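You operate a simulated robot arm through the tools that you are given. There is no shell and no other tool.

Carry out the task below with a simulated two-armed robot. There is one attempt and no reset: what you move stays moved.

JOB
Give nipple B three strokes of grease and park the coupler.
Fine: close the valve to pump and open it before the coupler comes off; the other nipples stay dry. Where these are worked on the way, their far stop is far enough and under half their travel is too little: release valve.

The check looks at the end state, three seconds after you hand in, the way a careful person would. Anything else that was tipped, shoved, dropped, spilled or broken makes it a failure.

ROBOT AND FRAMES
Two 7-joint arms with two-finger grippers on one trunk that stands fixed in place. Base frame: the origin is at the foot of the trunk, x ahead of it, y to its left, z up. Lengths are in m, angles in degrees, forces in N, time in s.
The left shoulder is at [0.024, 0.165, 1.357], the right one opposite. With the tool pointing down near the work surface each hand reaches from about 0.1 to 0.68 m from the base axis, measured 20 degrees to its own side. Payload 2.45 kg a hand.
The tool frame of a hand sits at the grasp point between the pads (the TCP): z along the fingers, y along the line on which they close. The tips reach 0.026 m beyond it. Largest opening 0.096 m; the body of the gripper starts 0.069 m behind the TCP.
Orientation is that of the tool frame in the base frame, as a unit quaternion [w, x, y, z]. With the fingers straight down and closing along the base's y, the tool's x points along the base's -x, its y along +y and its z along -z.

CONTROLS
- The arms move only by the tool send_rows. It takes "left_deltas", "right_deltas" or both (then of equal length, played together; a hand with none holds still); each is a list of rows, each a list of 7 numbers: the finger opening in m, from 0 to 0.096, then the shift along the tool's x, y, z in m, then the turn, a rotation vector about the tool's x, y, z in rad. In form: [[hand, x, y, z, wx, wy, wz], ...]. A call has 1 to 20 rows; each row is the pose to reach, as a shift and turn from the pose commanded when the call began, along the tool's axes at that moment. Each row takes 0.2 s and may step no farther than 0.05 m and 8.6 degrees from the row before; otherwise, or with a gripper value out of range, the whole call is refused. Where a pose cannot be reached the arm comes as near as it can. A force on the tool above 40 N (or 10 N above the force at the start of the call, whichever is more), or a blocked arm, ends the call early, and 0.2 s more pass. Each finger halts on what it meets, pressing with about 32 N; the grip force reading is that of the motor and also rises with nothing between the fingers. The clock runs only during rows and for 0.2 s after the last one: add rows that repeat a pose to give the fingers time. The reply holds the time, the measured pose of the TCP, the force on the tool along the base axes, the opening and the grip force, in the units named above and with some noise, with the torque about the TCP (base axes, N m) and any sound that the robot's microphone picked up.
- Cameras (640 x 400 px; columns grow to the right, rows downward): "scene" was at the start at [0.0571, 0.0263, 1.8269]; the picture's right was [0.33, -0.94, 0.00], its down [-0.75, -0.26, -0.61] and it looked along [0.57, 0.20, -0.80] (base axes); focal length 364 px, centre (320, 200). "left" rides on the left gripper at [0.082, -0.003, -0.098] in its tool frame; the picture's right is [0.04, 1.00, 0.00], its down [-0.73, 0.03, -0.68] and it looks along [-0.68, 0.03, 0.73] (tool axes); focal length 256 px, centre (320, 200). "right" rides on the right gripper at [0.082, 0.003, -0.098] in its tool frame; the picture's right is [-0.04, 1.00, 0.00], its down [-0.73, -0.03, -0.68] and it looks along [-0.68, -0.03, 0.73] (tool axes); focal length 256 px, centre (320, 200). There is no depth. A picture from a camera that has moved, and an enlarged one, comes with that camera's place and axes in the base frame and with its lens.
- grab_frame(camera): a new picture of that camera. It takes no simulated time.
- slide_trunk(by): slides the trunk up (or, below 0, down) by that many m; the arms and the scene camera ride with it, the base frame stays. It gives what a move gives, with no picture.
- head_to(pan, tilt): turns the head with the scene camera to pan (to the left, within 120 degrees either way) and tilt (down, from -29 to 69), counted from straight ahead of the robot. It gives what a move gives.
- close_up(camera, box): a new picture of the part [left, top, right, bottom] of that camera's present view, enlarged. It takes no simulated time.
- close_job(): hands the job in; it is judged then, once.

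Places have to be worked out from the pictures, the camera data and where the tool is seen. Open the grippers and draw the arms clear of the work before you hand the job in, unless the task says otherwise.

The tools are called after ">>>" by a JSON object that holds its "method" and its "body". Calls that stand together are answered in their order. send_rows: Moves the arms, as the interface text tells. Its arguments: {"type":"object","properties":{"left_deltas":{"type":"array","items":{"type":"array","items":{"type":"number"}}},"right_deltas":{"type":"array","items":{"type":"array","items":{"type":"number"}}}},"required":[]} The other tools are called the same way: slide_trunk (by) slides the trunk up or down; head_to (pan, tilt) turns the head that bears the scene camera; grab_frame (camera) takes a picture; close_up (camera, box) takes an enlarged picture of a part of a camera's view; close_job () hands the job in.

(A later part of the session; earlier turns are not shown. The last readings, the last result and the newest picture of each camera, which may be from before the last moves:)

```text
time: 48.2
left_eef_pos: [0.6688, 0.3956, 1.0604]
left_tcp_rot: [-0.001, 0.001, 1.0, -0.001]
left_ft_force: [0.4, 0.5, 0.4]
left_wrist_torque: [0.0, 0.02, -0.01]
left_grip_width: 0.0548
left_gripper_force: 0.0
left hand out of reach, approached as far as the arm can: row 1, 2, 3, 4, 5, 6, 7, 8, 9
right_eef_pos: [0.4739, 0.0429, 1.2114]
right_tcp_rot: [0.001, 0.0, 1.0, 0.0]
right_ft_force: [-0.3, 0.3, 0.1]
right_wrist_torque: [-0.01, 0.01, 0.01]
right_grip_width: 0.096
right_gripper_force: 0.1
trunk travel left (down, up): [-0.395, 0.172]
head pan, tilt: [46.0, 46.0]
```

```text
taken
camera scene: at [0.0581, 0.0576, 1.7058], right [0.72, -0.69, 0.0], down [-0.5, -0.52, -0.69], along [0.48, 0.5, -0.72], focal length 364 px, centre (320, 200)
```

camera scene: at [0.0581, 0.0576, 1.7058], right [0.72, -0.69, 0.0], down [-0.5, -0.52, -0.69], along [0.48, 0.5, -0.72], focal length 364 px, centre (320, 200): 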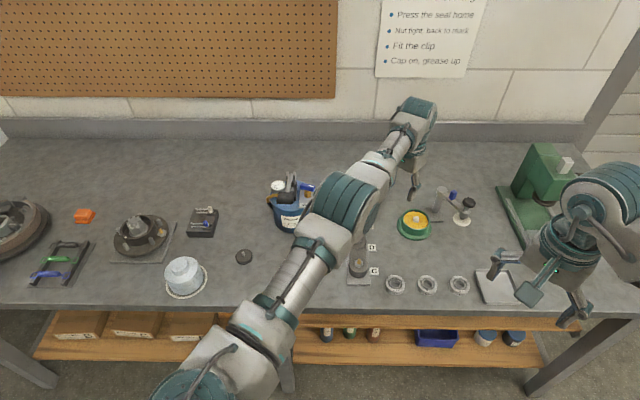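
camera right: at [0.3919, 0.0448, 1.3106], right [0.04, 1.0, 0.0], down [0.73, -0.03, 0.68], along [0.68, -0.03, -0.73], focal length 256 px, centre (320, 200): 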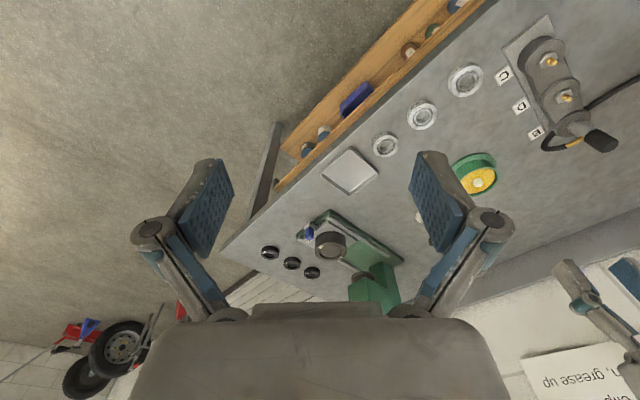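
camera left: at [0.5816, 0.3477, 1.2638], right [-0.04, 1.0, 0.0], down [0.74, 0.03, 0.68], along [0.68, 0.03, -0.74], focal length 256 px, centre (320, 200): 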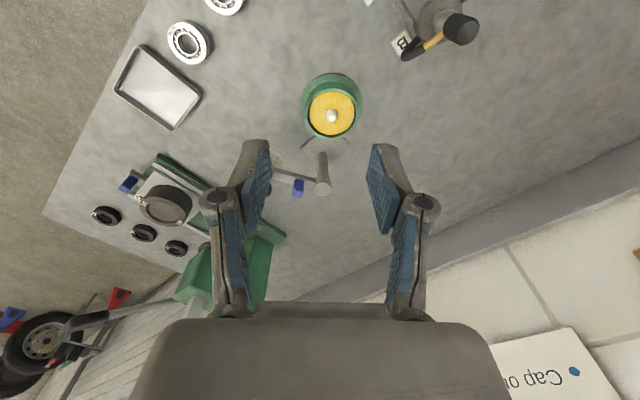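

Still stuck straight. With the elbow's natural bend out to the left, flexing should carry the hand to the right; I try a nearly tangential move to the right that ends just slightly inside the reach limit.

>>> {"method": "send_rows", "body": {"left_deltas": [[0.055, -0.003, -0.02, 0, 0, 0, 0], [0.055, -0.006, -0.04, 0, 0, 0, 0], [0.055, -0.0085, -0.0588, 0, 0, 0, 0], [0.055, -0.0085, -0.0588, 0, 0, 0, 0]]}}

```text
time: 49.2
left_eef_pos: [0.6818, 0.3364, 1.0601]
left_tcp_rot: [-0.001, 0.001, 1.0, -0.001]
left_ft_force: [0.5, 0.1, 0.0]
left_wrist_torque: [0.02, 0.01, 0.01]
left_grip_width: 0.055
left_gripper_force: 0.2
left hand out of reach, approached as far as the arm can: row 2, 3, 4
right_eef_pos: [0.4735, 0.0419, 1.2118]
right_tcp_rot: [0.002, 0.0, 1.0, 0.0]
right_ft_force: [0.1, 0.4, -0.4]
right_wrist_torque: [-0.01, -0.02, 0.0]
right_grip_width: 0.0964
right_gripper_force: 0.0
trunk travel left (down, up): [-0.395, 0.172]
head pan, tilt: [46.0, 46.0]
```

Right does not flex it. I try the same kind of tangential move to the left.

>>> {"method": "send_rows", "body": {"left_deltas": [[0.055, 0.005, 0.02, 0, 0, 0, 0], [0.055, 0.011, 0.04, 0, 0, 0, 0], [0.055, 0.0168, 0.0586, 0, 0, 0, 0], [0.055, 0.0168, 0.0586, 0, 0, 0, 0]]}}

```text
time: 50.2
left_eef_pos: [0.6693, 0.3964, 1.059]
left_tcp_rot: [-0.002, 0.0, 1.0, -0.001]
left_ft_force: [-0.8, 1.1, -0.2]
left_wrist_torque: [-0.02, 0.01, -0.03]
left_grip_width: 0.0548
left_gripper_force: 0.1
left hand out of reach, approached as far as the arm can: row 2, 3, 4
right_eef_pos: [0.4736, 0.0424, 1.2121]
right_tcp_rot: [0.002, 0.0, 1.0, 0.0]
right_ft_force: [0.4, -0.1, -0.2]
right_wrist_torque: [-0.01, 0.0, 0.02]
right_grip_width: 0.0958
right_gripper_force: 0.0
trunk travel left (down, up): [-0.395, 0.172]
head pan, tilt: [46.0, 46.0]
```

Not left either. Next I test downward with the end just inside the limit.

>>> {"method": "send_rows", "body": {"left_deltas": [[0.055, 0.001, 0, 0.02, 0, 0, 0], [0.055, 0.003, -0.001, 0.04, 0, 0, 0], [0.055, 0.005, -0.001, 0.055, 0, 0, 0], [0.055, 0.006, -0.001, 0.07, 0, 0, 0], [0.055, 0.006, -0.001, 0.07, 0, 0, 0]]}}

```text
time: 51.4
left_eef_pos: [0.67, 0.3965, 0.9899]
left_tcp_rot: [-0.001, 0.001, 1.0, 0.0]
left_ft_force: [-0.7, 0.4, -0.2]
left_wrist_torque: [-0.03, 0.01, 0.01]
left_grip_width: 0.0548
left_gripper_force: 0.0
left hand out of reach, approached as far as the arm can: row 2, 3, 4, 5
right_eef_pos: [0.4723, 0.0435, 1.2134]
right_tcp_rot: [0.002, 0.0, 1.0, 0.001]
right_ft_force: [-0.1, -0.2, 0.2]
right_wrist_torque: [0.05, 0.0, -0.01]
right_grip_width: 0.096
right_gripper_force: 0.0
trunk travel left (down, up): [-0.395, 0.172]
head pan, tilt: [46.0, 46.0]
```

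Not down. Now the same test upward.

>>> {"method": "send_rows", "body": {"left_deltas": [[0.055, 0.001, 0, -0.02, 0, 0, 0], [0.055, 0.003, -0.001, -0.04, 0, 0, 0], [0.055, 0.005, -0.001, -0.06, 0, 0, 0], [0.055, 0.007, -0.001, -0.075, 0, 0, 0], [0.055, 0.008, -0.001, -0.09, 0, 0, 0], [0.055, 0.008, -0.001, -0.09, 0, 0, 0]]}}

```text
time: 52.8
left_eef_pos: [0.6658, 0.3968, 1.0799]
left_tcp_rot: [-0.003, 0.0, 1.0, 0.0]
left_ft_force: [-0.2, 0.0, 0.8]
left_wrist_torque: [-0.04, 0.02, -0.03]
left_grip_width: 0.0548
left_gripper_force: 0.1
left hand out of reach, approached as far as the arm can: row 2, 3, 4, 5, 6
right_eef_pos: [0.4732, 0.0419, 1.2119]
right_tcp_rot: [0.002, 0.0, 1.0, 0.002]
right_ft_force: [0.4, 0.0, 0.6]
right_wrist_torque: [-0.01, -0.02, 0.0]
right_grip_width: 0.0956
right_gripper_force: 0.0
trunk travel left (down, up): [-0.395, 0.172]
head pan, tilt: [46.0, 46.0]
```

The data suggest the elbow tipped slightly past straight: pulling outward gained 3–5 mm of radius, inward it pins. I first pull outward to straighten it fully, then move tangentially right while coming in.

>>> {"method": "send_rows", "body": {"left_deltas": [[0.055, -0.03, 0.008, -0.004, 0, 0, 0], [0.055, -0.06, 0.016, -0.007, 0, 0, 0], [0.055, -0.06, 0.016, -0.007, 0, 0, 0]]}}

>>> {"method": "send_rows", "body": {"left_deltas": [[0.055, -0.006, -0.045, 0, 0, 0, 0], [0.055, -0.0054, -0.0916, 0, 0, 0, 0], [0.055, 0.0044, -0.125, 0, 0, 0, 0], [0.055, 0.0044, -0.125, 0, 0, 0, 0]]}}

```text
time: 53.6
left_eef_pos: [0.6691, 0.3972, 1.0809]
left_tcp_rot: [-0.001, 0.002, 1.0, 0.0]
left_ft_force: [-0.4, 0.0, -0.3]
left_wrist_torque: [-0.01, 0.0, -0.02]
left_grip_width: 0.0555
left_gripper_force: 0.1
left hand out of reach, approached as far as the arm can: row 1, 2, 3
right_eef_pos: [0.4714, 0.0439, 1.2123]
right_tcp_rot: [0.002, 0.0, 1.0, 0.0]
right_ft_force: [0.4, 1.0, 0.2]
right_wrist_torque: [-0.01, -0.02, -0.02]
right_grip_width: 0.096
right_gripper_force: 0.0
trunk travel left (down, up): [-0.395, 0.172]
head pan, tilt: [46.0, 46.0]
```

```text
time: 54.6
left_eef_pos: [0.685, 0.2719, 1.0825]
left_tcp_rot: [0.0, 0.001, 1.0, 0.0]
left_ft_force: [0.9, -0.7, 0.0]
left_wrist_torque: [0.0, -0.05, 0.0]
left_grip_width: 0.0549
left_gripper_force: 0.1
left hand out of reach, approached as far as the arm can: row 2, 3, 4
right_eef_pos: [0.472, 0.0432, 1.2127]
right_tcp_rot: [0.002, 0.0, 1.0, 0.001]
right_ft_force: [-0.8, -0.4, 0.0]
right_wrist_torque: [-0.02, -0.01, 0.02]
right_grip_width: 0.0957
right_gripper_force: 0.0
trunk travel left (down, up): [-0.395, 0.172]
head pan, tilt: [46.0, 46.0]
```

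Right pinned again. I repeat: straighten outward, then tangentially left while coming in.

>>> {"method": "send_rows", "body": {"left_deltas": [[0.055, -0.03, 0.002, -0.004, 0, 0, 0], [0.055, -0.06, 0.004, -0.007, 0, 0, 0], [0.055, -0.06, 0.004, -0.007, 0, 0, 0]]}}

>>> {"method": "send_rows", "body": {"left_deltas": [[0.055, 0.008, 0.0446, 0, 0, 0, 0], [0.055, 0.0234, 0.0887, 0, 0, 0, 0], [0.055, 0.043, 0.1176, 0, 0, 0, 0], [0.055, 0.043, 0.1176, 0, 0, 0, 0]]}}

```text
time: 55.4
left_eef_pos: [0.6889, 0.2757, 1.0852]
left_tcp_rot: [0.0, 0.001, 1.0, 0.0]
left_ft_force: [-0.7, -0.7, 0.0]
left_wrist_torque: [-0.01, 0.0, -0.06]
left_grip_width: 0.0549
left_gripper_force: 0.0
left hand out of reach, approached as far as the arm can: row 1, 2, 3
right_eef_pos: [0.4714, 0.0422, 1.2129]
right_tcp_rot: [0.002, 0.0, 1.0, 0.0]
right_ft_force: [-0.8, 0.2, -0.6]
right_wrist_torque: [0.0, -0.04, -0.02]
right_grip_width: 0.0961
right_gripper_force: 0.1
trunk travel left (down, up): [-0.395, 0.172]
head pan, tilt: [46.0, 46.0]
```

```text
time: 56.4
left_eef_pos: [0.6419, 0.3955, 1.084]
left_tcp_rot: [-0.001, 0.0, 1.0, 0.0]
left_ft_force: [1.1, -0.7, 0.2]
left_wrist_torque: [0.0, 0.01, 0.02]
left_grip_width: 0.0549
left_gripper_force: 0.1
right_eef_pos: [0.4739, 0.0426, 1.2131]
right_tcp_rot: [0.002, 0.0, 1.0, 0.001]
right_ft_force: [-0.2, 0.4, 0.0]
right_wrist_torque: [-0.02, 0.03, 0.0]
right_grip_width: 0.096
right_gripper_force: 0.0
trunk travel left (down, up): [-0.395, 0.172]
head pan, tilt: [46.0, 46.0]
```

The elbow flexed: no more warnings and the hand is at a comfortable radius. From now on I stay within ~0.655 m of that pivot. I go back above the valve pivot (0.541, 0.616), turning to yaw -45° on the way.

>>> {"method": "send_rows", "body": {"left_deltas": [[0.055, 0.0144, 0.0315, 0, 0, 0, 0.112], [0.055, 0.0288, 0.063, 0, 0, 0, 0.224], [0.055, 0.0433, 0.0945, 0, 0, 0, 0.336], [0.055, 0.0577, 0.126, 0, 0, 0, 0.449], [0.055, 0.0721, 0.1575, 0, 0, 0, 0.561], [0.055, 0.0866, 0.189, 0, 0, 0, 0.673], [0.055, 0.101, 0.2205, 0, 0, 0, 0.785], [0.055, 0.101, 0.2205, 0, 0, 0, 0.785]]}}

>>> {"method": "grab_frame", "body": {"camera": "left"}}

>>> {"method": "grab_frame", "body": {"camera": "scene"}}

```text
time: 58.2
left_eef_pos: [0.5412, 0.6178, 1.0847]
left_tcp_rot: [-0.002, 0.383, 0.924, 0.0]
left_ft_force: [-0.7, -0.5, -0.5]
left_wrist_torque: [-0.01, 0.03, -0.01]
left_grip_width: 0.0552
left_gripper_force: 0.0
right_eef_pos: [0.4736, 0.0436, 1.2123]
right_tcp_rot: [0.002, 0.001, 1.0, 0.001]
right_ft_force: [0.3, 0.3, -0.9]
right_wrist_torque: [-0.01, 0.0, -0.03]
right_grip_width: 0.0961
right_gripper_force: 0.0
trunk travel left (down, up): [-0.395, 0.172]
head pan, tilt: [46.0, 46.0]
```

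```text
taken
camera left: at [0.481, 0.6738, 1.1838], right [0.68, 0.73, 0.0], down [0.54, -0.5, 0.68], along [0.5, -0.46, -0.73], focal length 256 px, centre (320, 200)
```

left: 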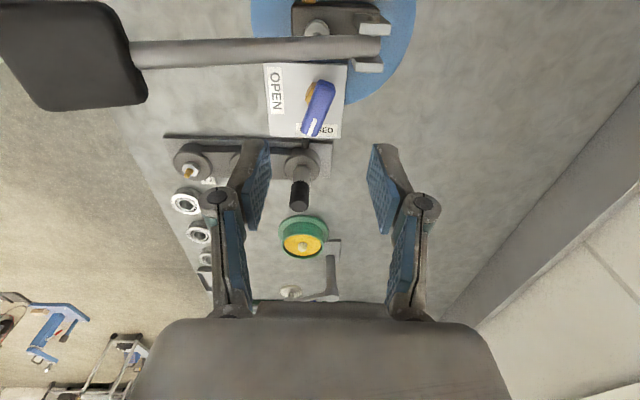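

```text
taken
camera scene: at [0.0571, 0.0632, 1.7056], right [0.72, -0.69, 0.0], down [-0.5, -0.52, -0.69], along [0.48, 0.5, -0.72], focal length 364 px, centre (320, 200)
```

scene: 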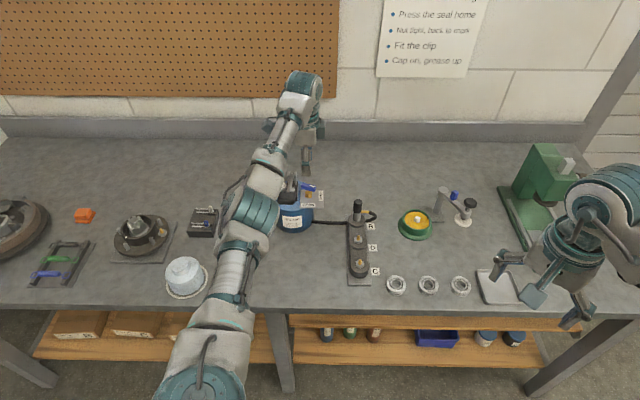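

The bar lies between the opened fingers. I lower around it.

>>> {"method": "send_rows", "body": {"left_deltas": [[0.055, 0.002, -0.003, 0.03, 0, 0, 0], [0.055, 0.002, -0.003, 0.05, 0, 0, 0], [0.055, 0.002, -0.003, 0.07, 0, 0, 0], [0.055, 0.002, -0.003, 0.081, 0, 0, 0], [0.055, 0.002, -0.003, 0.081, 0, 0, 0]]}}

>>> {"method": "grab_frame", "body": {"camera": "left"}}

>>> {"method": "close_up", "body": {"camera": "left", "box": [230, 60, 410, 240]}}

```text
time: 59.4
left_eef_pos: [0.5386, 0.6146, 1.0046]
left_tcp_rot: [-0.001, 0.384, 0.924, 0.0]
left_ft_force: [0.0, 0.7, 0.5]
left_wrist_torque: [0.01, 0.01, -0.04]
left_grip_width: 0.055
left_gripper_force: 0.1
right_eef_pos: [0.4725, 0.0401, 1.2113]
right_tcp_rot: [0.002, 0.0, 1.0, 0.001]
right_ft_force: [-0.3, 0.8, -0.9]
right_wrist_torque: [0.0, -0.01, -0.01]
right_grip_width: 0.096
right_gripper_force: 0.1
trunk travel left (down, up): [-0.395, 0.172]
head pan, tilt: [46.0, 46.0]
```

```text
taken
camera left: at [0.4774, 0.6691, 1.1039], right [0.68, 0.73, 0.0], down [0.54, -0.5, 0.68], along [0.5, -0.46, -0.74], focal length 256 px, centre (320, 200)
```

left: 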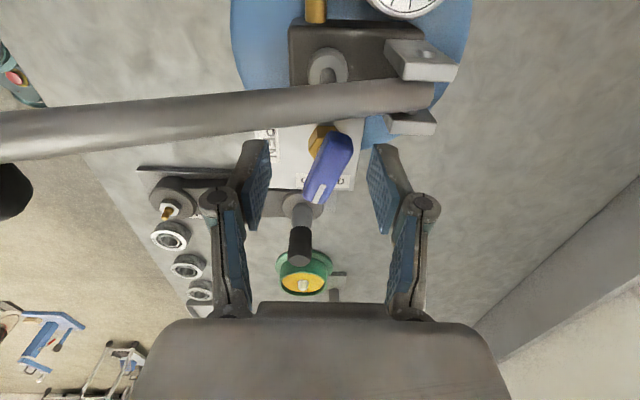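

```text
2.22 times, centred on (320, 150) of left
camera zoom: at [0.4774, 0.6691, 1.1039], right [0.68, 0.73, 0.0], down [0.54, -0.5, 0.68], along [0.5, -0.46, -0.74], focal length 569 px, centre (320, 311)
```

zoom: 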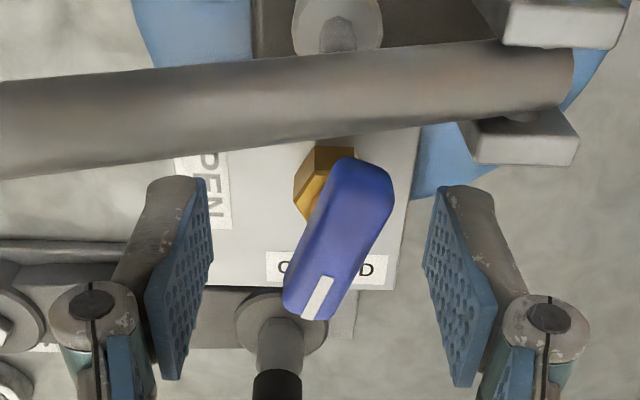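

The bar is well between the pads, about 3–4 mm toward the rear one. I shift 3 mm and close gently; the pads should turn it square to CLOSED.

>>> {"method": "send_rows", "body": {"left_deltas": [[0.05, 0.0, 0.0035, 0, 0, 0, 0], [0.042, 0.0, 0.0035, 0, 0, 0, 0], [0.034, 0.0, 0.0035, 0, 0, 0, 0], [0.027, 0.0, 0.0035, 0, 0, 0, 0], [0.021, 0.0, 0.0035, 0, 0, 0, 0], [0.017, 0.0, 0.0035, 0, 0, 0, 0], [0.014, 0.0, 0.0035, 0, 0, 0, 0], [0.014, 0.0, 0.0035, 0, 0, 0, 0]]}}

>>> {"method": "close_up", "body": {"camera": "left", "box": [230, 60, 410, 240]}}

```text
time: 61.2
left_eef_pos: [0.5402, 0.6163, 1.0037]
left_tcp_rot: [-0.002, 0.383, 0.924, 0.0]
left_ft_force: [-1.7, -3.3, -0.8]
left_wrist_torque: [-0.05, 0.07, 0.0]
left_grip_width: 0.0166
left_gripper_force: 1.5
right_eef_pos: [0.4734, 0.0418, 1.2123]
right_tcp_rot: [0.002, 0.0, 1.0, 0.001]
right_ft_force: [0.5, -0.5, 0.2]
right_wrist_torque: [-0.01, -0.02, 0.01]
right_grip_width: 0.0961
right_gripper_force: 0.1
trunk travel left (down, up): [-0.395, 0.172]
head pan, tilt: [46.0, 46.0]
```

```text
2.22 times, centred on (320, 150) of left
camera zoom: at [0.4795, 0.6734, 1.1033], right [0.68, 0.73, 0.0], down [0.54, -0.5, 0.68], along [0.5, -0.46, -0.73], focal length 569 px, centre (320, 311)
```

zoom: 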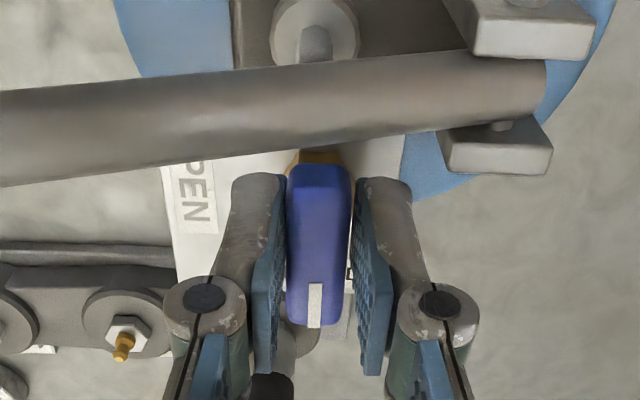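

The bar is now square, its mark toward CLOSED. I give it a slight further counter-clockwise turn while held to make sure it is at the stop.

>>> {"method": "send_rows", "body": {"left_deltas": [[0.012, 0, 0, 0, 0, 0, 0], [0.012, 0, 0, 0, 0, 0, -0.05], [0.012, 0, 0, 0, 0, 0, -0.1], [0.012, 0, 0, 0, 0, 0, -0.1]]}}

>>> {"method": "close_up", "body": {"camera": "left", "box": [230, 60, 410, 240]}}

```text
time: 62.2
left_eef_pos: [0.54, 0.6179, 1.0046]
left_tcp_rot: [-0.001, 0.337, 0.942, 0.0]
left_ft_force: [-4.0, -5.5, -2.3]
left_wrist_torque: [-0.06, 0.15, -0.08]
left_grip_width: 0.017
left_gripper_force: 3.8
right_eef_pos: [0.4718, 0.0423, 1.2121]
right_tcp_rot: [0.001, 0.0, 1.0, 0.002]
right_ft_force: [-0.6, 0.1, 0.3]
right_wrist_torque: [0.0, -0.02, 0.0]
right_grip_width: 0.0959
right_gripper_force: 0.2
trunk travel left (down, up): [-0.395, 0.172]
head pan, tilt: [46.0, 46.0]
```

```text
2.22 times, centred on (320, 150) of left
camera zoom: at [0.4734, 0.6669, 1.1035], right [0.6, 0.8, 0.0], down [0.59, -0.44, 0.68], along [0.54, -0.41, -0.73], focal length 569 px, centre (320, 311)
```

zoom: 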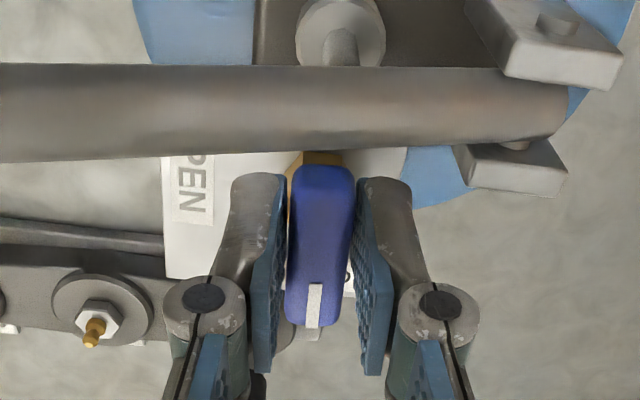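

The bar did not follow further, so the valve is at its CLOSED stop. I release it and rise straight up.

>>> {"method": "send_rows", "body": {"left_deltas": [[0.03, 0, 0, 0, 0, 0, 0], [0.045, 0, 0, 0, 0, 0, 0.0], [0.05, 0, 0, -0.02, 0, 0, 0.04], [0.05, 0, 0, -0.05, 0, 0, 0.08], [0.05, 0, 0, -0.085, 0, 0, 0.1], [0.05, 0, 0, -0.085, 0, 0, 0.1]]}}

>>> {"method": "grab_frame", "body": {"camera": "left"}}

```text
time: 63.6
left_eef_pos: [0.541, 0.6179, 1.0896]
left_tcp_rot: [-0.002, 0.383, 0.924, 0.0]
left_ft_force: [0.8, 0.5, -0.5]
left_wrist_torque: [0.01, -0.01, -0.04]
left_grip_width: 0.0496
left_gripper_force: 0.2
right_eef_pos: [0.4731, 0.043, 1.2131]
right_tcp_rot: [0.002, 0.0, 1.0, 0.001]
right_ft_force: [0.2, -0.4, 0.2]
right_wrist_torque: [0.01, 0.02, 0.02]
right_grip_width: 0.0959
right_gripper_force: 0.1
trunk travel left (down, up): [-0.395, 0.172]
head pan, tilt: [46.0, 46.0]
```

```text
taken
camera left: at [0.4803, 0.674, 1.1883], right [0.68, 0.73, 0.0], down [0.54, -0.5, 0.68], along [0.5, -0.46, -0.74], focal length 256 px, centre (320, 200)
```

left: 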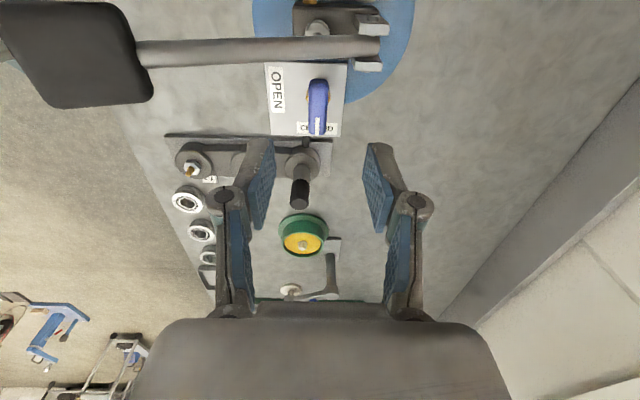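

Valve reads CLOSED. The lever pad centre is near bench-wise (-0.102, 0.709), top z ≈ 1.06. I go above it with closed fingers.

>>> {"method": "send_rows", "body": {"left_deltas": [[0.03, 0, 0, -0.04, 0, 0, 0], [0.0, 0.016, -0.037, -0.04, 0, 0, 0], [0.0, 0.032, -0.074, -0.04, 0, 0, 0], [0.0, 0.047, -0.112, -0.04, 0, 0, 0], [0.0, 0.047, -0.112, -0.04, 0, 0, 0]]}}

>>> {"method": "grab_frame", "body": {"camera": "left"}}

>>> {"method": "grab_frame", "body": {"camera": "scene"}}

```text
time: 64.8
left_eef_pos: [0.4262, 0.5692, 1.13]
left_tcp_rot: [-0.001, 0.383, 0.924, 0.001]
left_ft_force: [0.8, 0.2, -0.1]
left_wrist_torque: [0.01, 0.0, 0.0]
left_grip_width: 0.0
left_gripper_force: 28.3
right_eef_pos: [0.4728, 0.0413, 1.2122]
right_tcp_rot: [0.002, -0.001, 1.0, 0.001]
right_ft_force: [-0.6, 0.8, -0.2]
right_wrist_torque: [0.02, 0.04, 0.03]
right_grip_width: 0.0961
right_gripper_force: 0.0
trunk travel left (down, up): [-0.395, 0.172]
head pan, tilt: [46.0, 46.0]
```

```text
taken
camera left: at [0.3655, 0.6249, 1.2294], right [0.68, 0.73, 0.0], down [0.54, -0.5, 0.68], along [0.5, -0.46, -0.74], focal length 256 px, centre (320, 200)
```

left: 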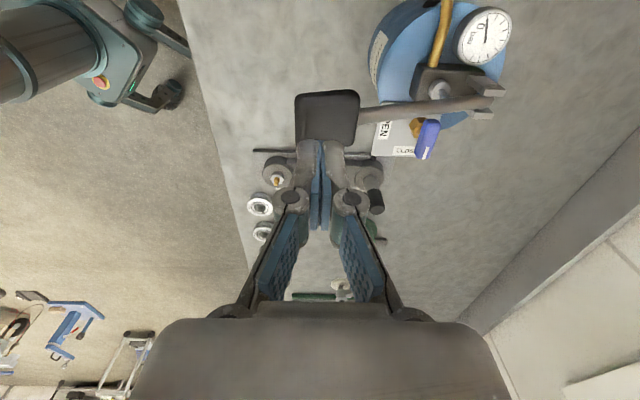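

```text
taken
camera scene: at [0.0551, 0.0588, 1.7059], right [0.72, -0.69, 0.0], down [-0.5, -0.52, -0.69], along [0.48, 0.5, -0.72], focal length 364 px, centre (320, 200)
```

scene: 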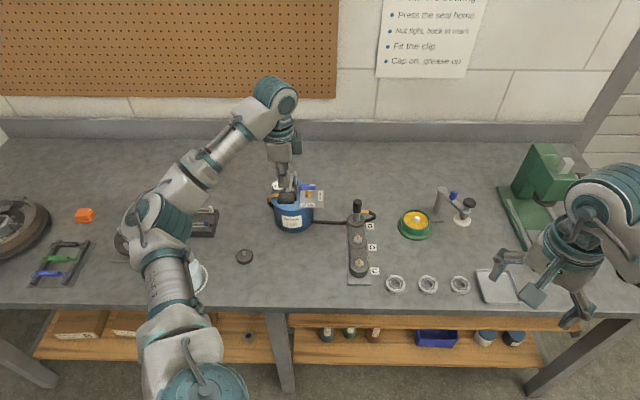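

Fingertips are right above the pad. I take baseline close-ups of the gauge and lever, then press down slowly.

>>> {"method": "close_up", "body": {"camera": "scene", "box": [255, 160, 335, 240]}}

>>> {"method": "send_rows", "body": {"left_deltas": [[0.0, 0.001, 0.004, 0.02, 0, 0, 0], [0.0, 0.001, 0.004, 0.032, 0, 0, 0], [0.0, 0.001, 0.004, 0.04, 0, 0, 0], [0.0, 0.001, 0.004, 0.046, 0, 0, 0], [0.0, 0.001, 0.004, 0.052, 0, 0, 0], [0.0, 0.001, 0.004, 0.058, 0, 0, 0]]}}

>>> {"method": "close_up", "body": {"camera": "scene", "box": [255, 160, 335, 240]}}

>>> {"method": "grab_frame", "body": {"camera": "left"}}

```text
5.00 times, centred on (295, 200) of scene
camera zoom: at [0.0551, 0.0588, 1.7059], right [0.72, -0.69, 0.0], down [-0.5, -0.52, -0.69], along [0.48, 0.5, -0.72], focal length 1822 px, centre (445, 200)
```

zoom: 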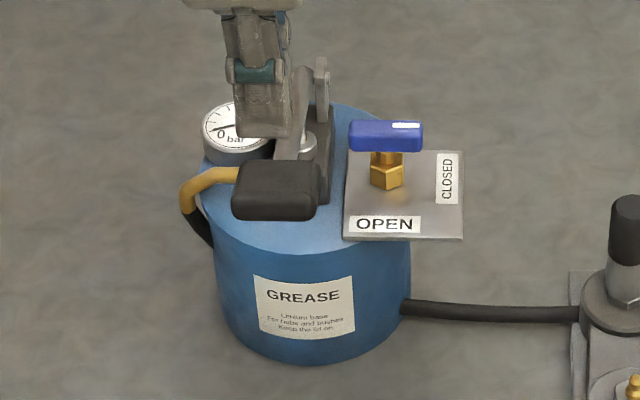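

```text
time: 66.2
left_eef_pos: [0.4278, 0.5754, 1.0711]
left_tcp_rot: [-0.001, 0.384, 0.923, 0.001]
left_ft_force: [0.7, -0.7, 2.0]
left_wrist_torque: [-0.05, 0.05, 0.03]
left_grip_width: 0.0
left_gripper_force: 27.9
right_eef_pos: [0.4727, 0.042, 1.2117]
right_tcp_rot: [0.002, 0.001, 1.0, 0.001]
right_ft_force: [-0.3, -0.3, -0.4]
right_wrist_torque: [-0.03, 0.0, 0.0]
right_grip_width: 0.096
right_gripper_force: 0.0
trunk travel left (down, up): [-0.395, 0.172]
head pan, tilt: [46.0, 46.0]
```

```text
5.00 times, centred on (295, 200) of scene
camera zoom: at [0.0553, 0.0593, 1.7059], right [0.72, -0.69, 0.0], down [-0.5, -0.52, -0.69], along [0.48, 0.5, -0.72], focal length 1822 px, centre (445, 200)
```

zoom: 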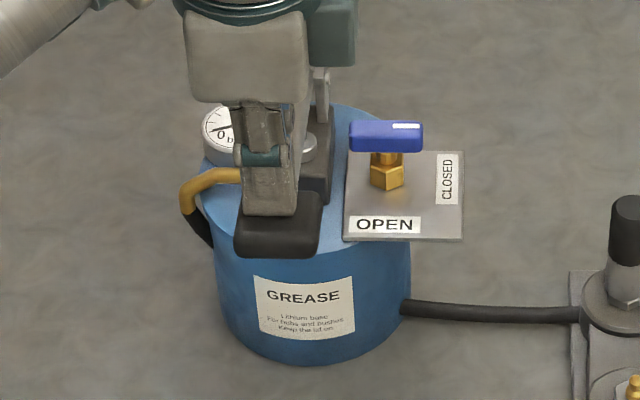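

```text
taken
camera left: at [0.3681, 0.6307, 1.1701], right [0.68, 0.73, 0.0], down [0.54, -0.5, 0.68], along [0.5, -0.46, -0.73], focal length 256 px, centre (320, 200)
```

left: 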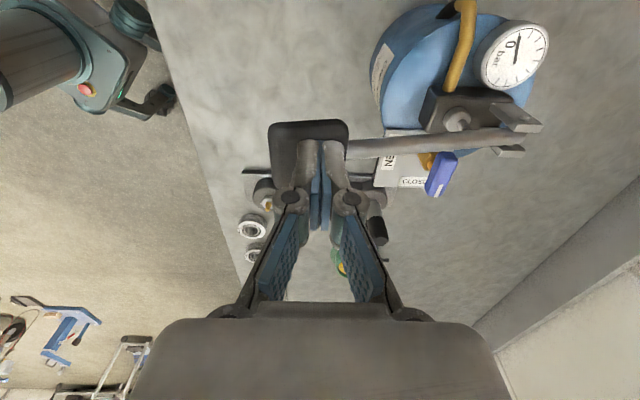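

The pad follows with only about 2 N. I continue the first stroke down to its bottom stop in modest steps.

>>> {"method": "send_rows", "body": {"left_deltas": [[0.0, 0, 0, 0.006, 0, 0, 0], [0.0, 0, 0, 0.012, 0, 0, 0], [0.0, 0, 0.001, 0.018, 0, 0, 0], [0.0, 0, 0.001, 0.024, 0, 0, 0]]}}

>>> {"method": "close_up", "body": {"camera": "left", "box": [240, 0, 560, 220]}}

```text
time: 67.2
left_eef_pos: [0.4283, 0.5751, 1.0471]
left_tcp_rot: [0.0, 0.383, 0.924, 0.0]
left_ft_force: [-0.6, -0.1, 3.4]
left_wrist_torque: [-0.05, 0.03, -0.02]
left_grip_width: 0.0
left_gripper_force: 28.9
right_eef_pos: [0.4725, 0.0424, 1.2112]
right_tcp_rot: [0.002, 0.0, 1.0, 0.001]
right_ft_force: [-0.6, -0.5, -0.2]
right_wrist_torque: [-0.01, -0.03, -0.02]
right_grip_width: 0.0959
right_gripper_force: 0.1
trunk travel left (down, up): [-0.395, 0.172]
head pan, tilt: [46.0, 46.0]
```

```text
1.82 times, centred on (400, 110) of left
camera zoom: at [0.3685, 0.631, 1.1462], right [0.68, 0.73, 0.0], down [0.54, -0.5, 0.68], along [0.5, -0.46, -0.73], focal length 465 px, centre (174, 364)
```

zoom: 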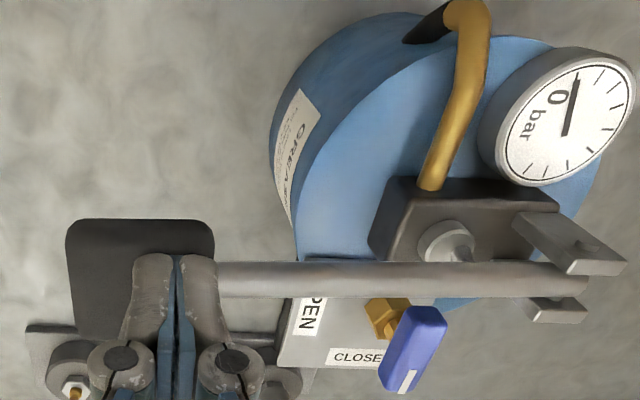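

Force is 3.4 N and the lever is about level; no stop yet. I continue down.

>>> {"method": "send_rows", "body": {"left_deltas": [[0.0, 0, 0, 0.006, 0, 0, 0], [0.0, 0, 0, 0.012, 0, 0, 0], [0.0, 0, 0.001, 0.018, 0, 0, 0], [0.0, 0, 0.001, 0.024, 0, 0, 0]]}}

>>> {"method": "close_up", "body": {"camera": "left", "box": [240, 0, 560, 220]}}

```text
time: 68.2
left_eef_pos: [0.4287, 0.576, 1.024]
left_tcp_rot: [0.0, 0.383, 0.924, 0.001]
left_ft_force: [-1.3, -1.6, 3.1]
left_wrist_torque: [-0.02, 0.01, -0.02]
left_grip_width: 0.0
left_gripper_force: 28.2
right_eef_pos: [0.4713, 0.0425, 1.2129]
right_tcp_rot: [0.002, 0.0, 1.0, 0.001]
right_ft_force: [-0.6, -0.2, -0.6]
right_wrist_torque: [-0.02, -0.01, 0.0]
right_grip_width: 0.0962
right_gripper_force: 0.0
trunk travel left (down, up): [-0.395, 0.172]
head pan, tilt: [46.0, 46.0]
```

```text
1.82 times, centred on (400, 110) of left
camera zoom: at [0.3692, 0.6312, 1.1226], right [0.68, 0.73, 0.0], down [0.54, -0.5, 0.68], along [0.5, -0.46, -0.73], focal length 465 px, centre (174, 364)
```

zoom: 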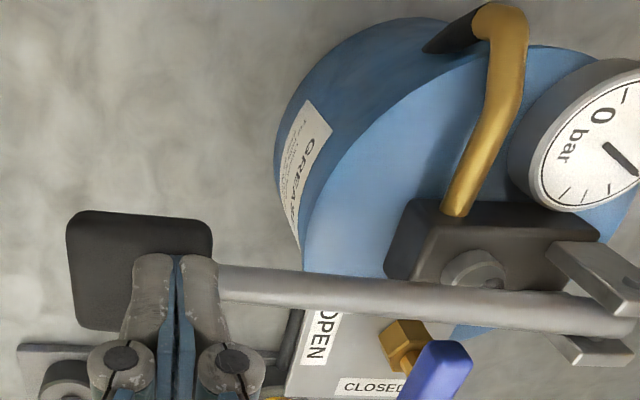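

The gauge needle has risen, so pressure builds. I continue to the bottom of the stroke.

>>> {"method": "send_rows", "body": {"left_deltas": [[0.0, 0, 0, 0.004, 0, 0, 0], [0.0, 0, 0, 0.008, 0, 0, 0], [0.0, 0, 0.0, 0.012, 0, 0, 0], [0.0, 0, 0.0, 0.016, 0, 0, 0]]}}

>>> {"method": "grab_frame", "body": {"camera": "left"}}

>>> {"method": "close_up", "body": {"camera": "scene", "box": [255, 160, 335, 240]}}

```text
time: 69.2
left_eef_pos: [0.4286, 0.5763, 1.0102]
left_tcp_rot: [0.002, 0.382, 0.924, 0.002]
left_ft_force: [3.2, 2.1, 16.6]
left_wrist_torque: [0.12, -0.16, 0.04]
left_grip_width: 0.0
left_gripper_force: 28.7
right_eef_pos: [0.4708, 0.0407, 1.2124]
right_tcp_rot: [0.002, -0.001, 1.0, 0.002]
right_ft_force: [-0.2, 0.4, 0.5]
right_wrist_torque: [-0.04, 0.01, 0.01]
right_grip_width: 0.0961
right_gripper_force: 0.1
trunk travel left (down, up): [-0.395, 0.172]
head pan, tilt: [46.0, 46.0]
```

```text
taken
camera left: at [0.3689, 0.6315, 1.109], right [0.68, 0.73, 0.0], down [0.54, -0.5, 0.68], along [0.5, -0.46, -0.73], focal length 256 px, centre (320, 200)
```

left: 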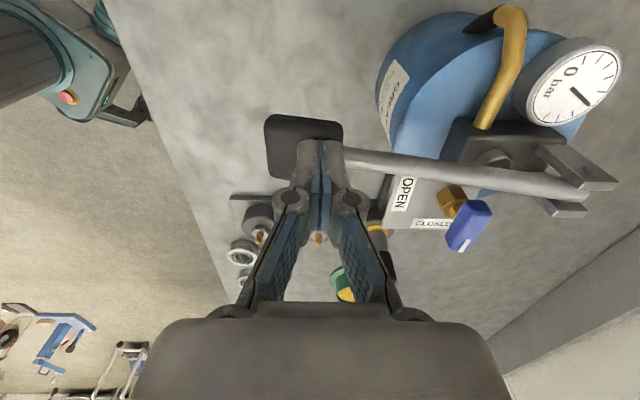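

```text
5.00 times, centred on (295, 200) of scene
camera zoom: at [0.0537, 0.0569, 1.7063], right [0.72, -0.69, 0.0], down [-0.5, -0.52, -0.69], along [0.48, 0.5, -0.72], focal length 1822 px, centre (445, 200)
```

zoom: 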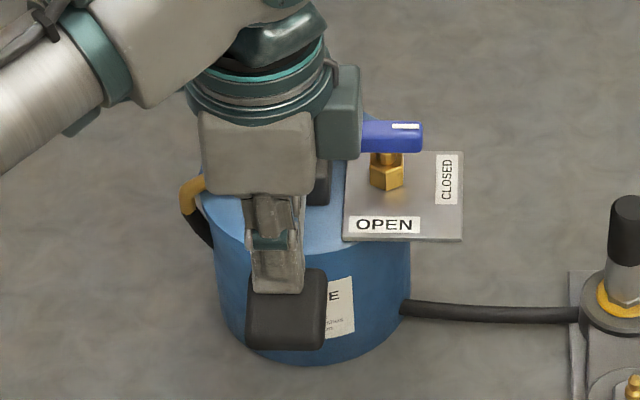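

Bottom stop reached (17 N at tip z ≈ 0.984) and a fresh grease ring shows at B: stroke one. I rise above the pad's top position and see whether the lever returns by itself.

>>> {"method": "send_rows", "body": {"left_deltas": [[0.0, 0, 0, -0.02, 0, 0, 0], [0.0, 0, 0, -0.045, 0, 0, 0], [0.0, 0, 0.0, -0.075, 0, 0, 0], [0.0, 0, 0.0, -0.105, 0, 0, 0], [0.0, 0, 0.0, -0.105, 0, 0, 0]]}}

>>> {"method": "grab_frame", "body": {"camera": "left"}}

>>> {"method": "close_up", "body": {"camera": "scene", "box": [255, 160, 375, 250]}}

```text
time: 70.4
left_eef_pos: [0.4307, 0.5767, 1.1144]
left_tcp_rot: [-0.001, 0.384, 0.923, -0.001]
left_ft_force: [0.2, 0.4, -1.0]
left_wrist_torque: [-0.03, 0.01, -0.02]
left_grip_width: 0.0003
left_gripper_force: 28.8
right_eef_pos: [0.4733, 0.0424, 1.2126]
right_tcp_rot: [0.002, 0.0, 1.0, 0.001]
right_ft_force: [0.3, -0.4, -0.3]
right_wrist_torque: [0.01, -0.02, -0.03]
right_grip_width: 0.0961
right_gripper_force: 0.1
trunk travel left (down, up): [-0.395, 0.172]
head pan, tilt: [46.0, 46.0]
```

```text
taken
camera left: at [0.3705, 0.6326, 1.2121], right [0.68, 0.73, 0.0], down [0.54, -0.5, 0.68], along [0.5, -0.46, -0.73], focal length 256 px, centre (320, 200)
```

left: 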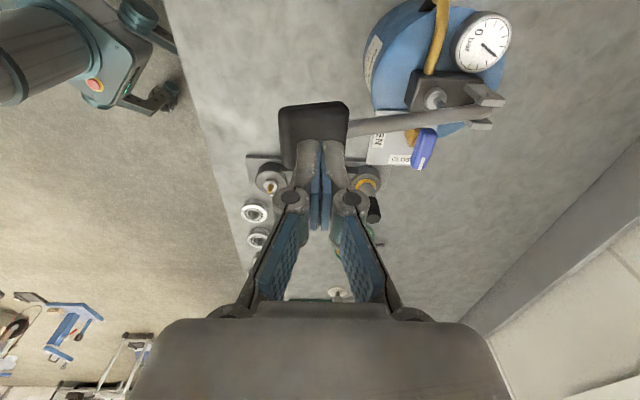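

```text
4.44 times, centred on (315, 205) of scene
camera zoom: at [0.0555, 0.0595, 1.7058], right [0.72, -0.69, 0.0], down [-0.5, -0.52, -0.69], along [0.48, 0.5, -0.72], focal length 1619 px, centre (342, 178)
```

zoom: 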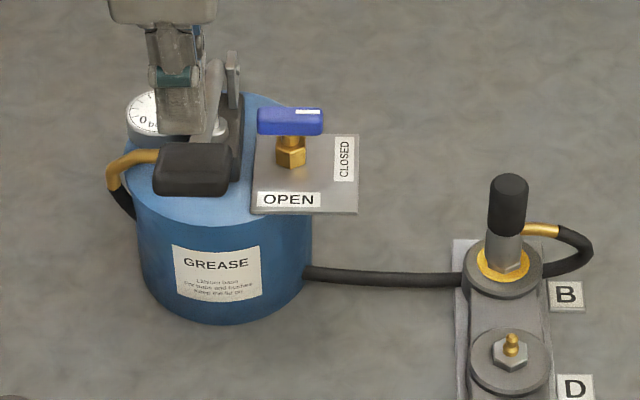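

The lever springs back to its top by itself and B shows a clean grease ring. Now stroke two, down to the stop.

>>> {"method": "send_rows", "body": {"left_deltas": [[0.0, 0, 0, 0.03, 0, 0, 0], [0.0, 0, 0, 0.045, 0, 0, 0], [0.0, 0, 0, 0.057, 0, 0, 0], [0.0, 0, 0, 0.069, 0, 0, 0], [0.0, 0, 0, 0.08, 0, 0, 0], [0.0, 0, 0, 0.09, 0, 0, 0], [0.0, 0, 0, 0.097, 0, 0, 0], [0.0, 0, 0, 0.102, 0, 0, 0], [0.0, 0, 0, 0.1065, 0, 0, 0], [0.0, 0, 0, 0.1065, 0, 0, 0]]}}

>>> {"method": "grab_frame", "body": {"camera": "left"}}

>>> {"method": "close_up", "body": {"camera": "scene", "box": [255, 160, 375, 250]}}

```text
time: 72.6
left_eef_pos: [0.4291, 0.5764, 1.0094]
left_tcp_rot: [0.002, 0.382, 0.924, 0.002]
left_ft_force: [5.7, 5.1, 28.6]
left_wrist_torque: [0.28, -0.25, 0.03]
left_grip_width: 0.0
left_gripper_force: 28.4
right_eef_pos: [0.4714, 0.0406, 1.2131]
right_tcp_rot: [0.003, 0.0, 1.0, 0.002]
right_ft_force: [0.2, 0.4, -1.1]
right_wrist_torque: [-0.03, 0.01, 0.0]
right_grip_width: 0.0962
right_gripper_force: 0.0
trunk travel left (down, up): [-0.395, 0.172]
head pan, tilt: [46.0, 46.0]
```

```text
taken
camera left: at [0.3683, 0.6311, 1.1086], right [0.68, 0.74, 0.01], down [0.54, -0.5, 0.68], along [0.5, -0.46, -0.73], focal length 256 px, centre (320, 200)
```

left: 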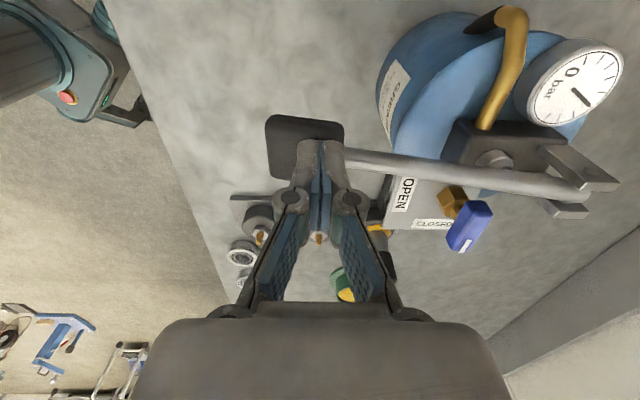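

```text
4.44 times, centred on (315, 205) of scene
camera zoom: at [0.0525, 0.0554, 1.7065], right [0.72, -0.69, 0.0], down [-0.5, -0.52, -0.69], along [0.48, 0.5, -0.72], focal length 1619 px, centre (342, 178)
```

zoom: 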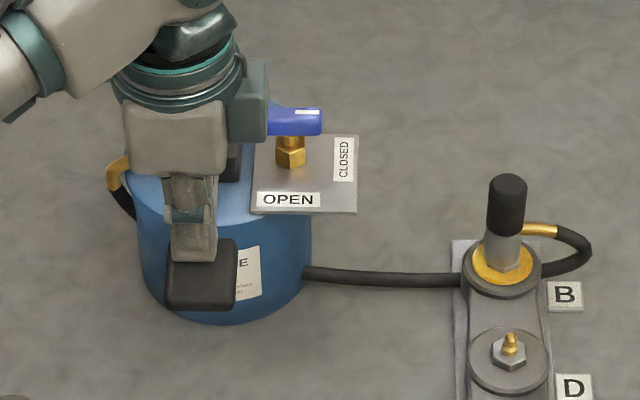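

Stroke two done, the grease ring at B has grown. I rise fully so the lever returns.

>>> {"method": "send_rows", "body": {"left_deltas": [[0.0, 0, 0, -0.02, 0, 0, 0], [0.0, 0, 0, -0.045, 0, 0, 0], [0.0, 0, 0.0, -0.075, 0, 0, 0], [0.0, 0, 0.0, -0.105, 0, 0, 0], [0.0, 0, 0.0, -0.105, 0, 0, 0]]}}

>>> {"method": "close_up", "body": {"camera": "scene", "box": [255, 160, 375, 250]}}

>>> {"method": "close_up", "body": {"camera": "left", "box": [240, 0, 560, 220]}}

```text
time: 73.8
left_eef_pos: [0.4284, 0.5766, 1.1106]
left_tcp_rot: [-0.001, 0.383, 0.924, 0.0]
left_ft_force: [0.4, -0.1, -0.2]
left_wrist_torque: [0.03, 0.01, 0.0]
left_grip_width: 0.0001
left_gripper_force: 28.2
right_eef_pos: [0.4719, 0.043, 1.2121]
right_tcp_rot: [0.001, 0.0, 1.0, 0.0]
right_ft_force: [1.0, -0.4, 0.5]
right_wrist_torque: [0.02, 0.0, -0.02]
right_grip_width: 0.0962
right_gripper_force: 0.0
trunk travel left (down, up): [-0.395, 0.172]
head pan, tilt: [46.0, 46.0]
```

```text
4.44 times, centred on (315, 205) of scene
camera zoom: at [0.0554, 0.0594, 1.7058], right [0.72, -0.69, 0.0], down [-0.5, -0.52, -0.69], along [0.48, 0.5, -0.72], focal length 1619 px, centre (342, 178)
```

zoom: 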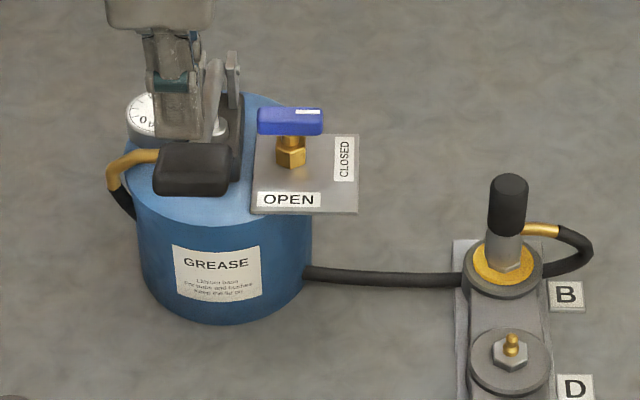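

```text
1.82 times, centred on (400, 110) of left
camera zoom: at [0.3681, 0.6323, 1.2101], right [0.68, 0.73, 0.0], down [0.54, -0.5, 0.68], along [0.5, -0.46, -0.73], focal length 465 px, centre (174, 364)
```

zoom: 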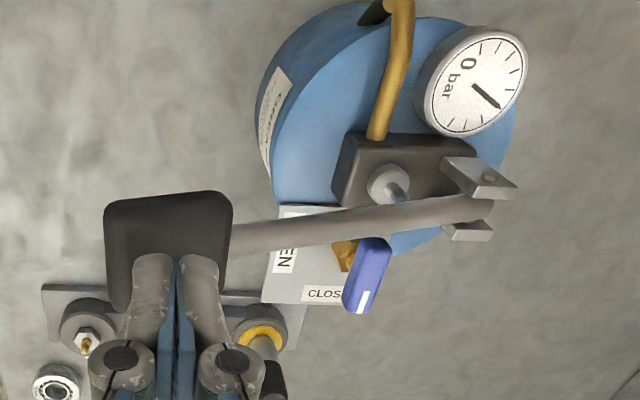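

Lever is back up, valve still closed. Third and last stroke, full travel.

>>> {"method": "send_rows", "body": {"left_deltas": [[0.0, 0, 0, 0.03, 0, 0, 0], [0.0, 0, 0, 0.045, 0, 0, 0], [0.0, 0, 0, 0.057, 0, 0, 0], [0.0, 0, 0, 0.069, 0, 0, 0], [0.0, 0, 0, 0.08, 0, 0, 0], [0.0, 0, 0, 0.09, 0, 0, 0], [0.0, 0, 0, 0.097, 0, 0, 0], [0.0, 0, 0, 0.101, 0, 0, 0], [0.0, 0, 0, 0.1045, 0, 0, 0], [0.0, 0, 0, 0.1045, 0, 0, 0]]}}

>>> {"method": "close_up", "body": {"camera": "scene", "box": [255, 160, 375, 250]}}

```text
time: 76.0
left_eef_pos: [0.4293, 0.5767, 1.0091]
left_tcp_rot: [0.002, 0.381, 0.925, 0.003]
left_ft_force: [5.5, 7.1, 28.3]
left_wrist_torque: [0.32, -0.29, -0.03]
left_grip_width: 0.0
left_gripper_force: 28.6
right_eef_pos: [0.4719, 0.0418, 1.2125]
right_tcp_rot: [0.002, 0.0, 1.0, 0.001]
right_ft_force: [0.7, -0.7, 0.7]
right_wrist_torque: [-0.01, 0.02, 0.01]
right_grip_width: 0.0962
right_gripper_force: 0.1
trunk travel left (down, up): [-0.395, 0.172]
head pan, tilt: [46.0, 46.0]
```

```text
4.44 times, centred on (315, 205) of scene
camera zoom: at [0.0527, 0.0561, 1.7065], right [0.72, -0.69, 0.0], down [-0.5, -0.52, -0.69], along [0.48, 0.5, -0.72], focal length 1619 px, centre (342, 178)
```

zoom: 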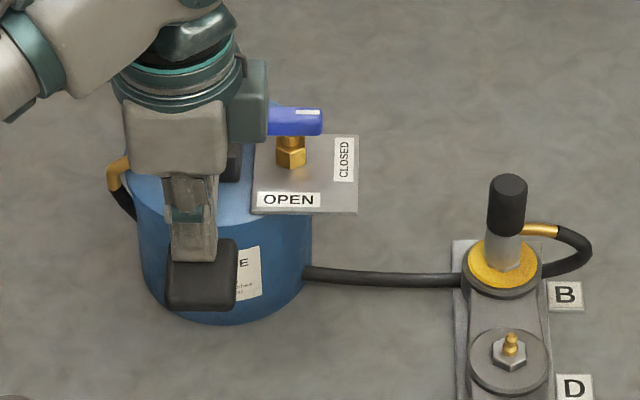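

Three full strokes given. I rise, letting the lever return, and move back above the valve, high, ready to open it.

>>> {"method": "send_rows", "body": {"left_deltas": [[0.0, 0, 0, -0.03, 0, 0, 0], [0.0, 0, 0, -0.07, 0, 0, 0], [0.0, 0, 0.0, -0.11, 0, 0, 0], [0.0, -0.015, 0.035, -0.115, 0, 0, 0], [0.0, -0.032, 0.075, -0.115, 0, 0, 0], [0.02, -0.048, 0.1055, -0.115, 0, 0, 0], [0.05, -0.048, 0.1055, -0.115, 0, 0, 0], [0.05, -0.048, 0.1055, -0.115, 0, 0, 0]]}}

>>> {"method": "grab_frame", "body": {"camera": "left"}}

>>> {"method": "close_up", "body": {"camera": "scene", "box": [255, 160, 375, 250]}}

```text
time: 77.8
left_eef_pos: [0.5407, 0.6178, 1.1224]
left_tcp_rot: [-0.001, 0.383, 0.924, -0.001]
left_ft_force: [0.5, -0.1, 0.3]
left_wrist_torque: [0.0, 0.02, -0.02]
left_grip_width: 0.05
left_gripper_force: 0.0
right_eef_pos: [0.4731, 0.0434, 1.2122]
right_tcp_rot: [0.002, 0.0, 1.0, 0.002]
right_ft_force: [0.8, 0.3, -0.7]
right_wrist_torque: [0.01, -0.03, 0.0]
right_grip_width: 0.0963
right_gripper_force: 0.0
trunk travel left (down, up): [-0.395, 0.172]
head pan, tilt: [46.0, 46.0]
```

```text
taken
camera left: at [0.4793, 0.6725, 1.2206], right [0.68, 0.73, 0.0], down [0.54, -0.5, 0.68], along [0.5, -0.46, -0.74], focal length 256 px, centre (320, 200)
```

left: 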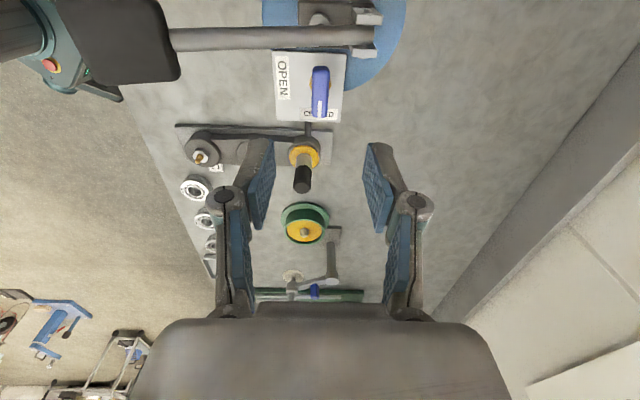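

```text
4.44 times, centred on (315, 205) of scene
camera zoom: at [0.0568, 0.0592, 1.7058], right [0.72, -0.69, 0.0], down [-0.5, -0.52, -0.69], along [0.48, 0.5, -0.72], focal length 1619 px, centre (342, 178)
```

zoom: 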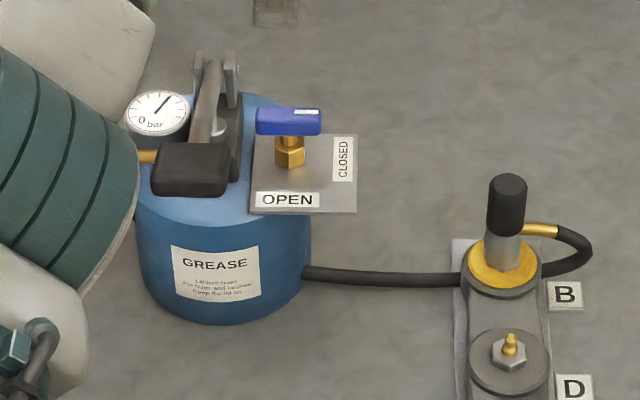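

Pressure is on the gauge. Before gripping, I test up here whether the wrist can turn the needed 90° clockwise (yaw -45° to -135°).

>>> {"method": "send_rows", "body": {"left_deltas": [[0.05, 0, 0, 0, 0, 0, 0.143], [0.05, 0, 0, 0, 0, 0, 0.286], [0.05, 0, 0, 0, 0, 0, 0.428], [0.05, 0, 0, 0, 0, 0, 0.571], [0.05, 0, 0, 0, 0, 0, 0.714], [0.05, 0, 0, 0, 0, 0, 0.857], [0.05, 0, 0, 0, 0, 0, 1.0], [0.05, 0, 0, 0, 0, 0, 1.142], [0.05, 0, 0, 0, 0, 0, 1.285], [0.05, 0, 0, 0, 0, 0, 1.428], [0.05, 0, 0, 0, 0, 0, 1.571]]}}

>>> {"method": "grab_frame", "body": {"camera": "left"}}

```text
time: 80.2
left_eef_pos: [0.5393, 0.6189, 1.123]
left_tcp_rot: [0.0, 0.925, 0.381, -0.001]
left_ft_force: [0.0, -0.3, -1.6]
left_wrist_torque: [-0.04, 0.0, 0.0]
left_grip_width: 0.0501
left_gripper_force: 0.0
right_eef_pos: [0.4731, 0.0432, 1.2128]
right_tcp_rot: [0.002, 0.001, 1.0, 0.0]
right_ft_force: [0.1, 0.6, 0.1]
right_wrist_torque: [0.02, -0.01, -0.01]
right_grip_width: 0.0961
right_gripper_force: 0.0
trunk travel left (down, up): [-0.395, 0.172]
head pan, tilt: [46.0, 46.0]
```

```text
taken
camera left: at [0.5946, 0.6779, 1.2207], right [0.73, -0.68, 0.0], down [-0.5, -0.54, 0.68], along [-0.46, -0.5, -0.73], focal length 256 px, centre (320, 200)
```

left: 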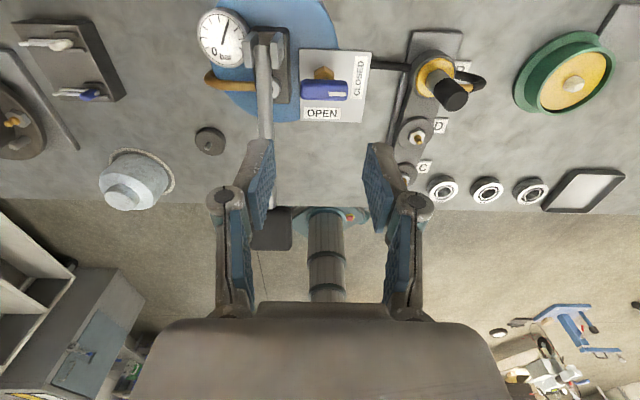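

The wrist can do it and this view from behind is very useful. I enlarge it to check clearances between valve, lever and bracket.

>>> {"method": "close_up", "body": {"camera": "left", "box": [180, 0, 400, 150]}}

```text
2.67 times, centred on (290, 75) of left
camera zoom: at [0.5946, 0.6779, 1.2207], right [0.73, -0.68, 0.0], down [-0.5, -0.54, 0.68], along [-0.46, -0.5, -0.73], focal length 683 px, centre (400, 533)
```

zoom: 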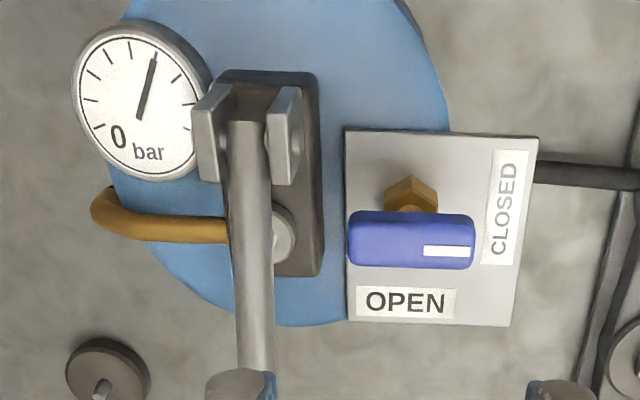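

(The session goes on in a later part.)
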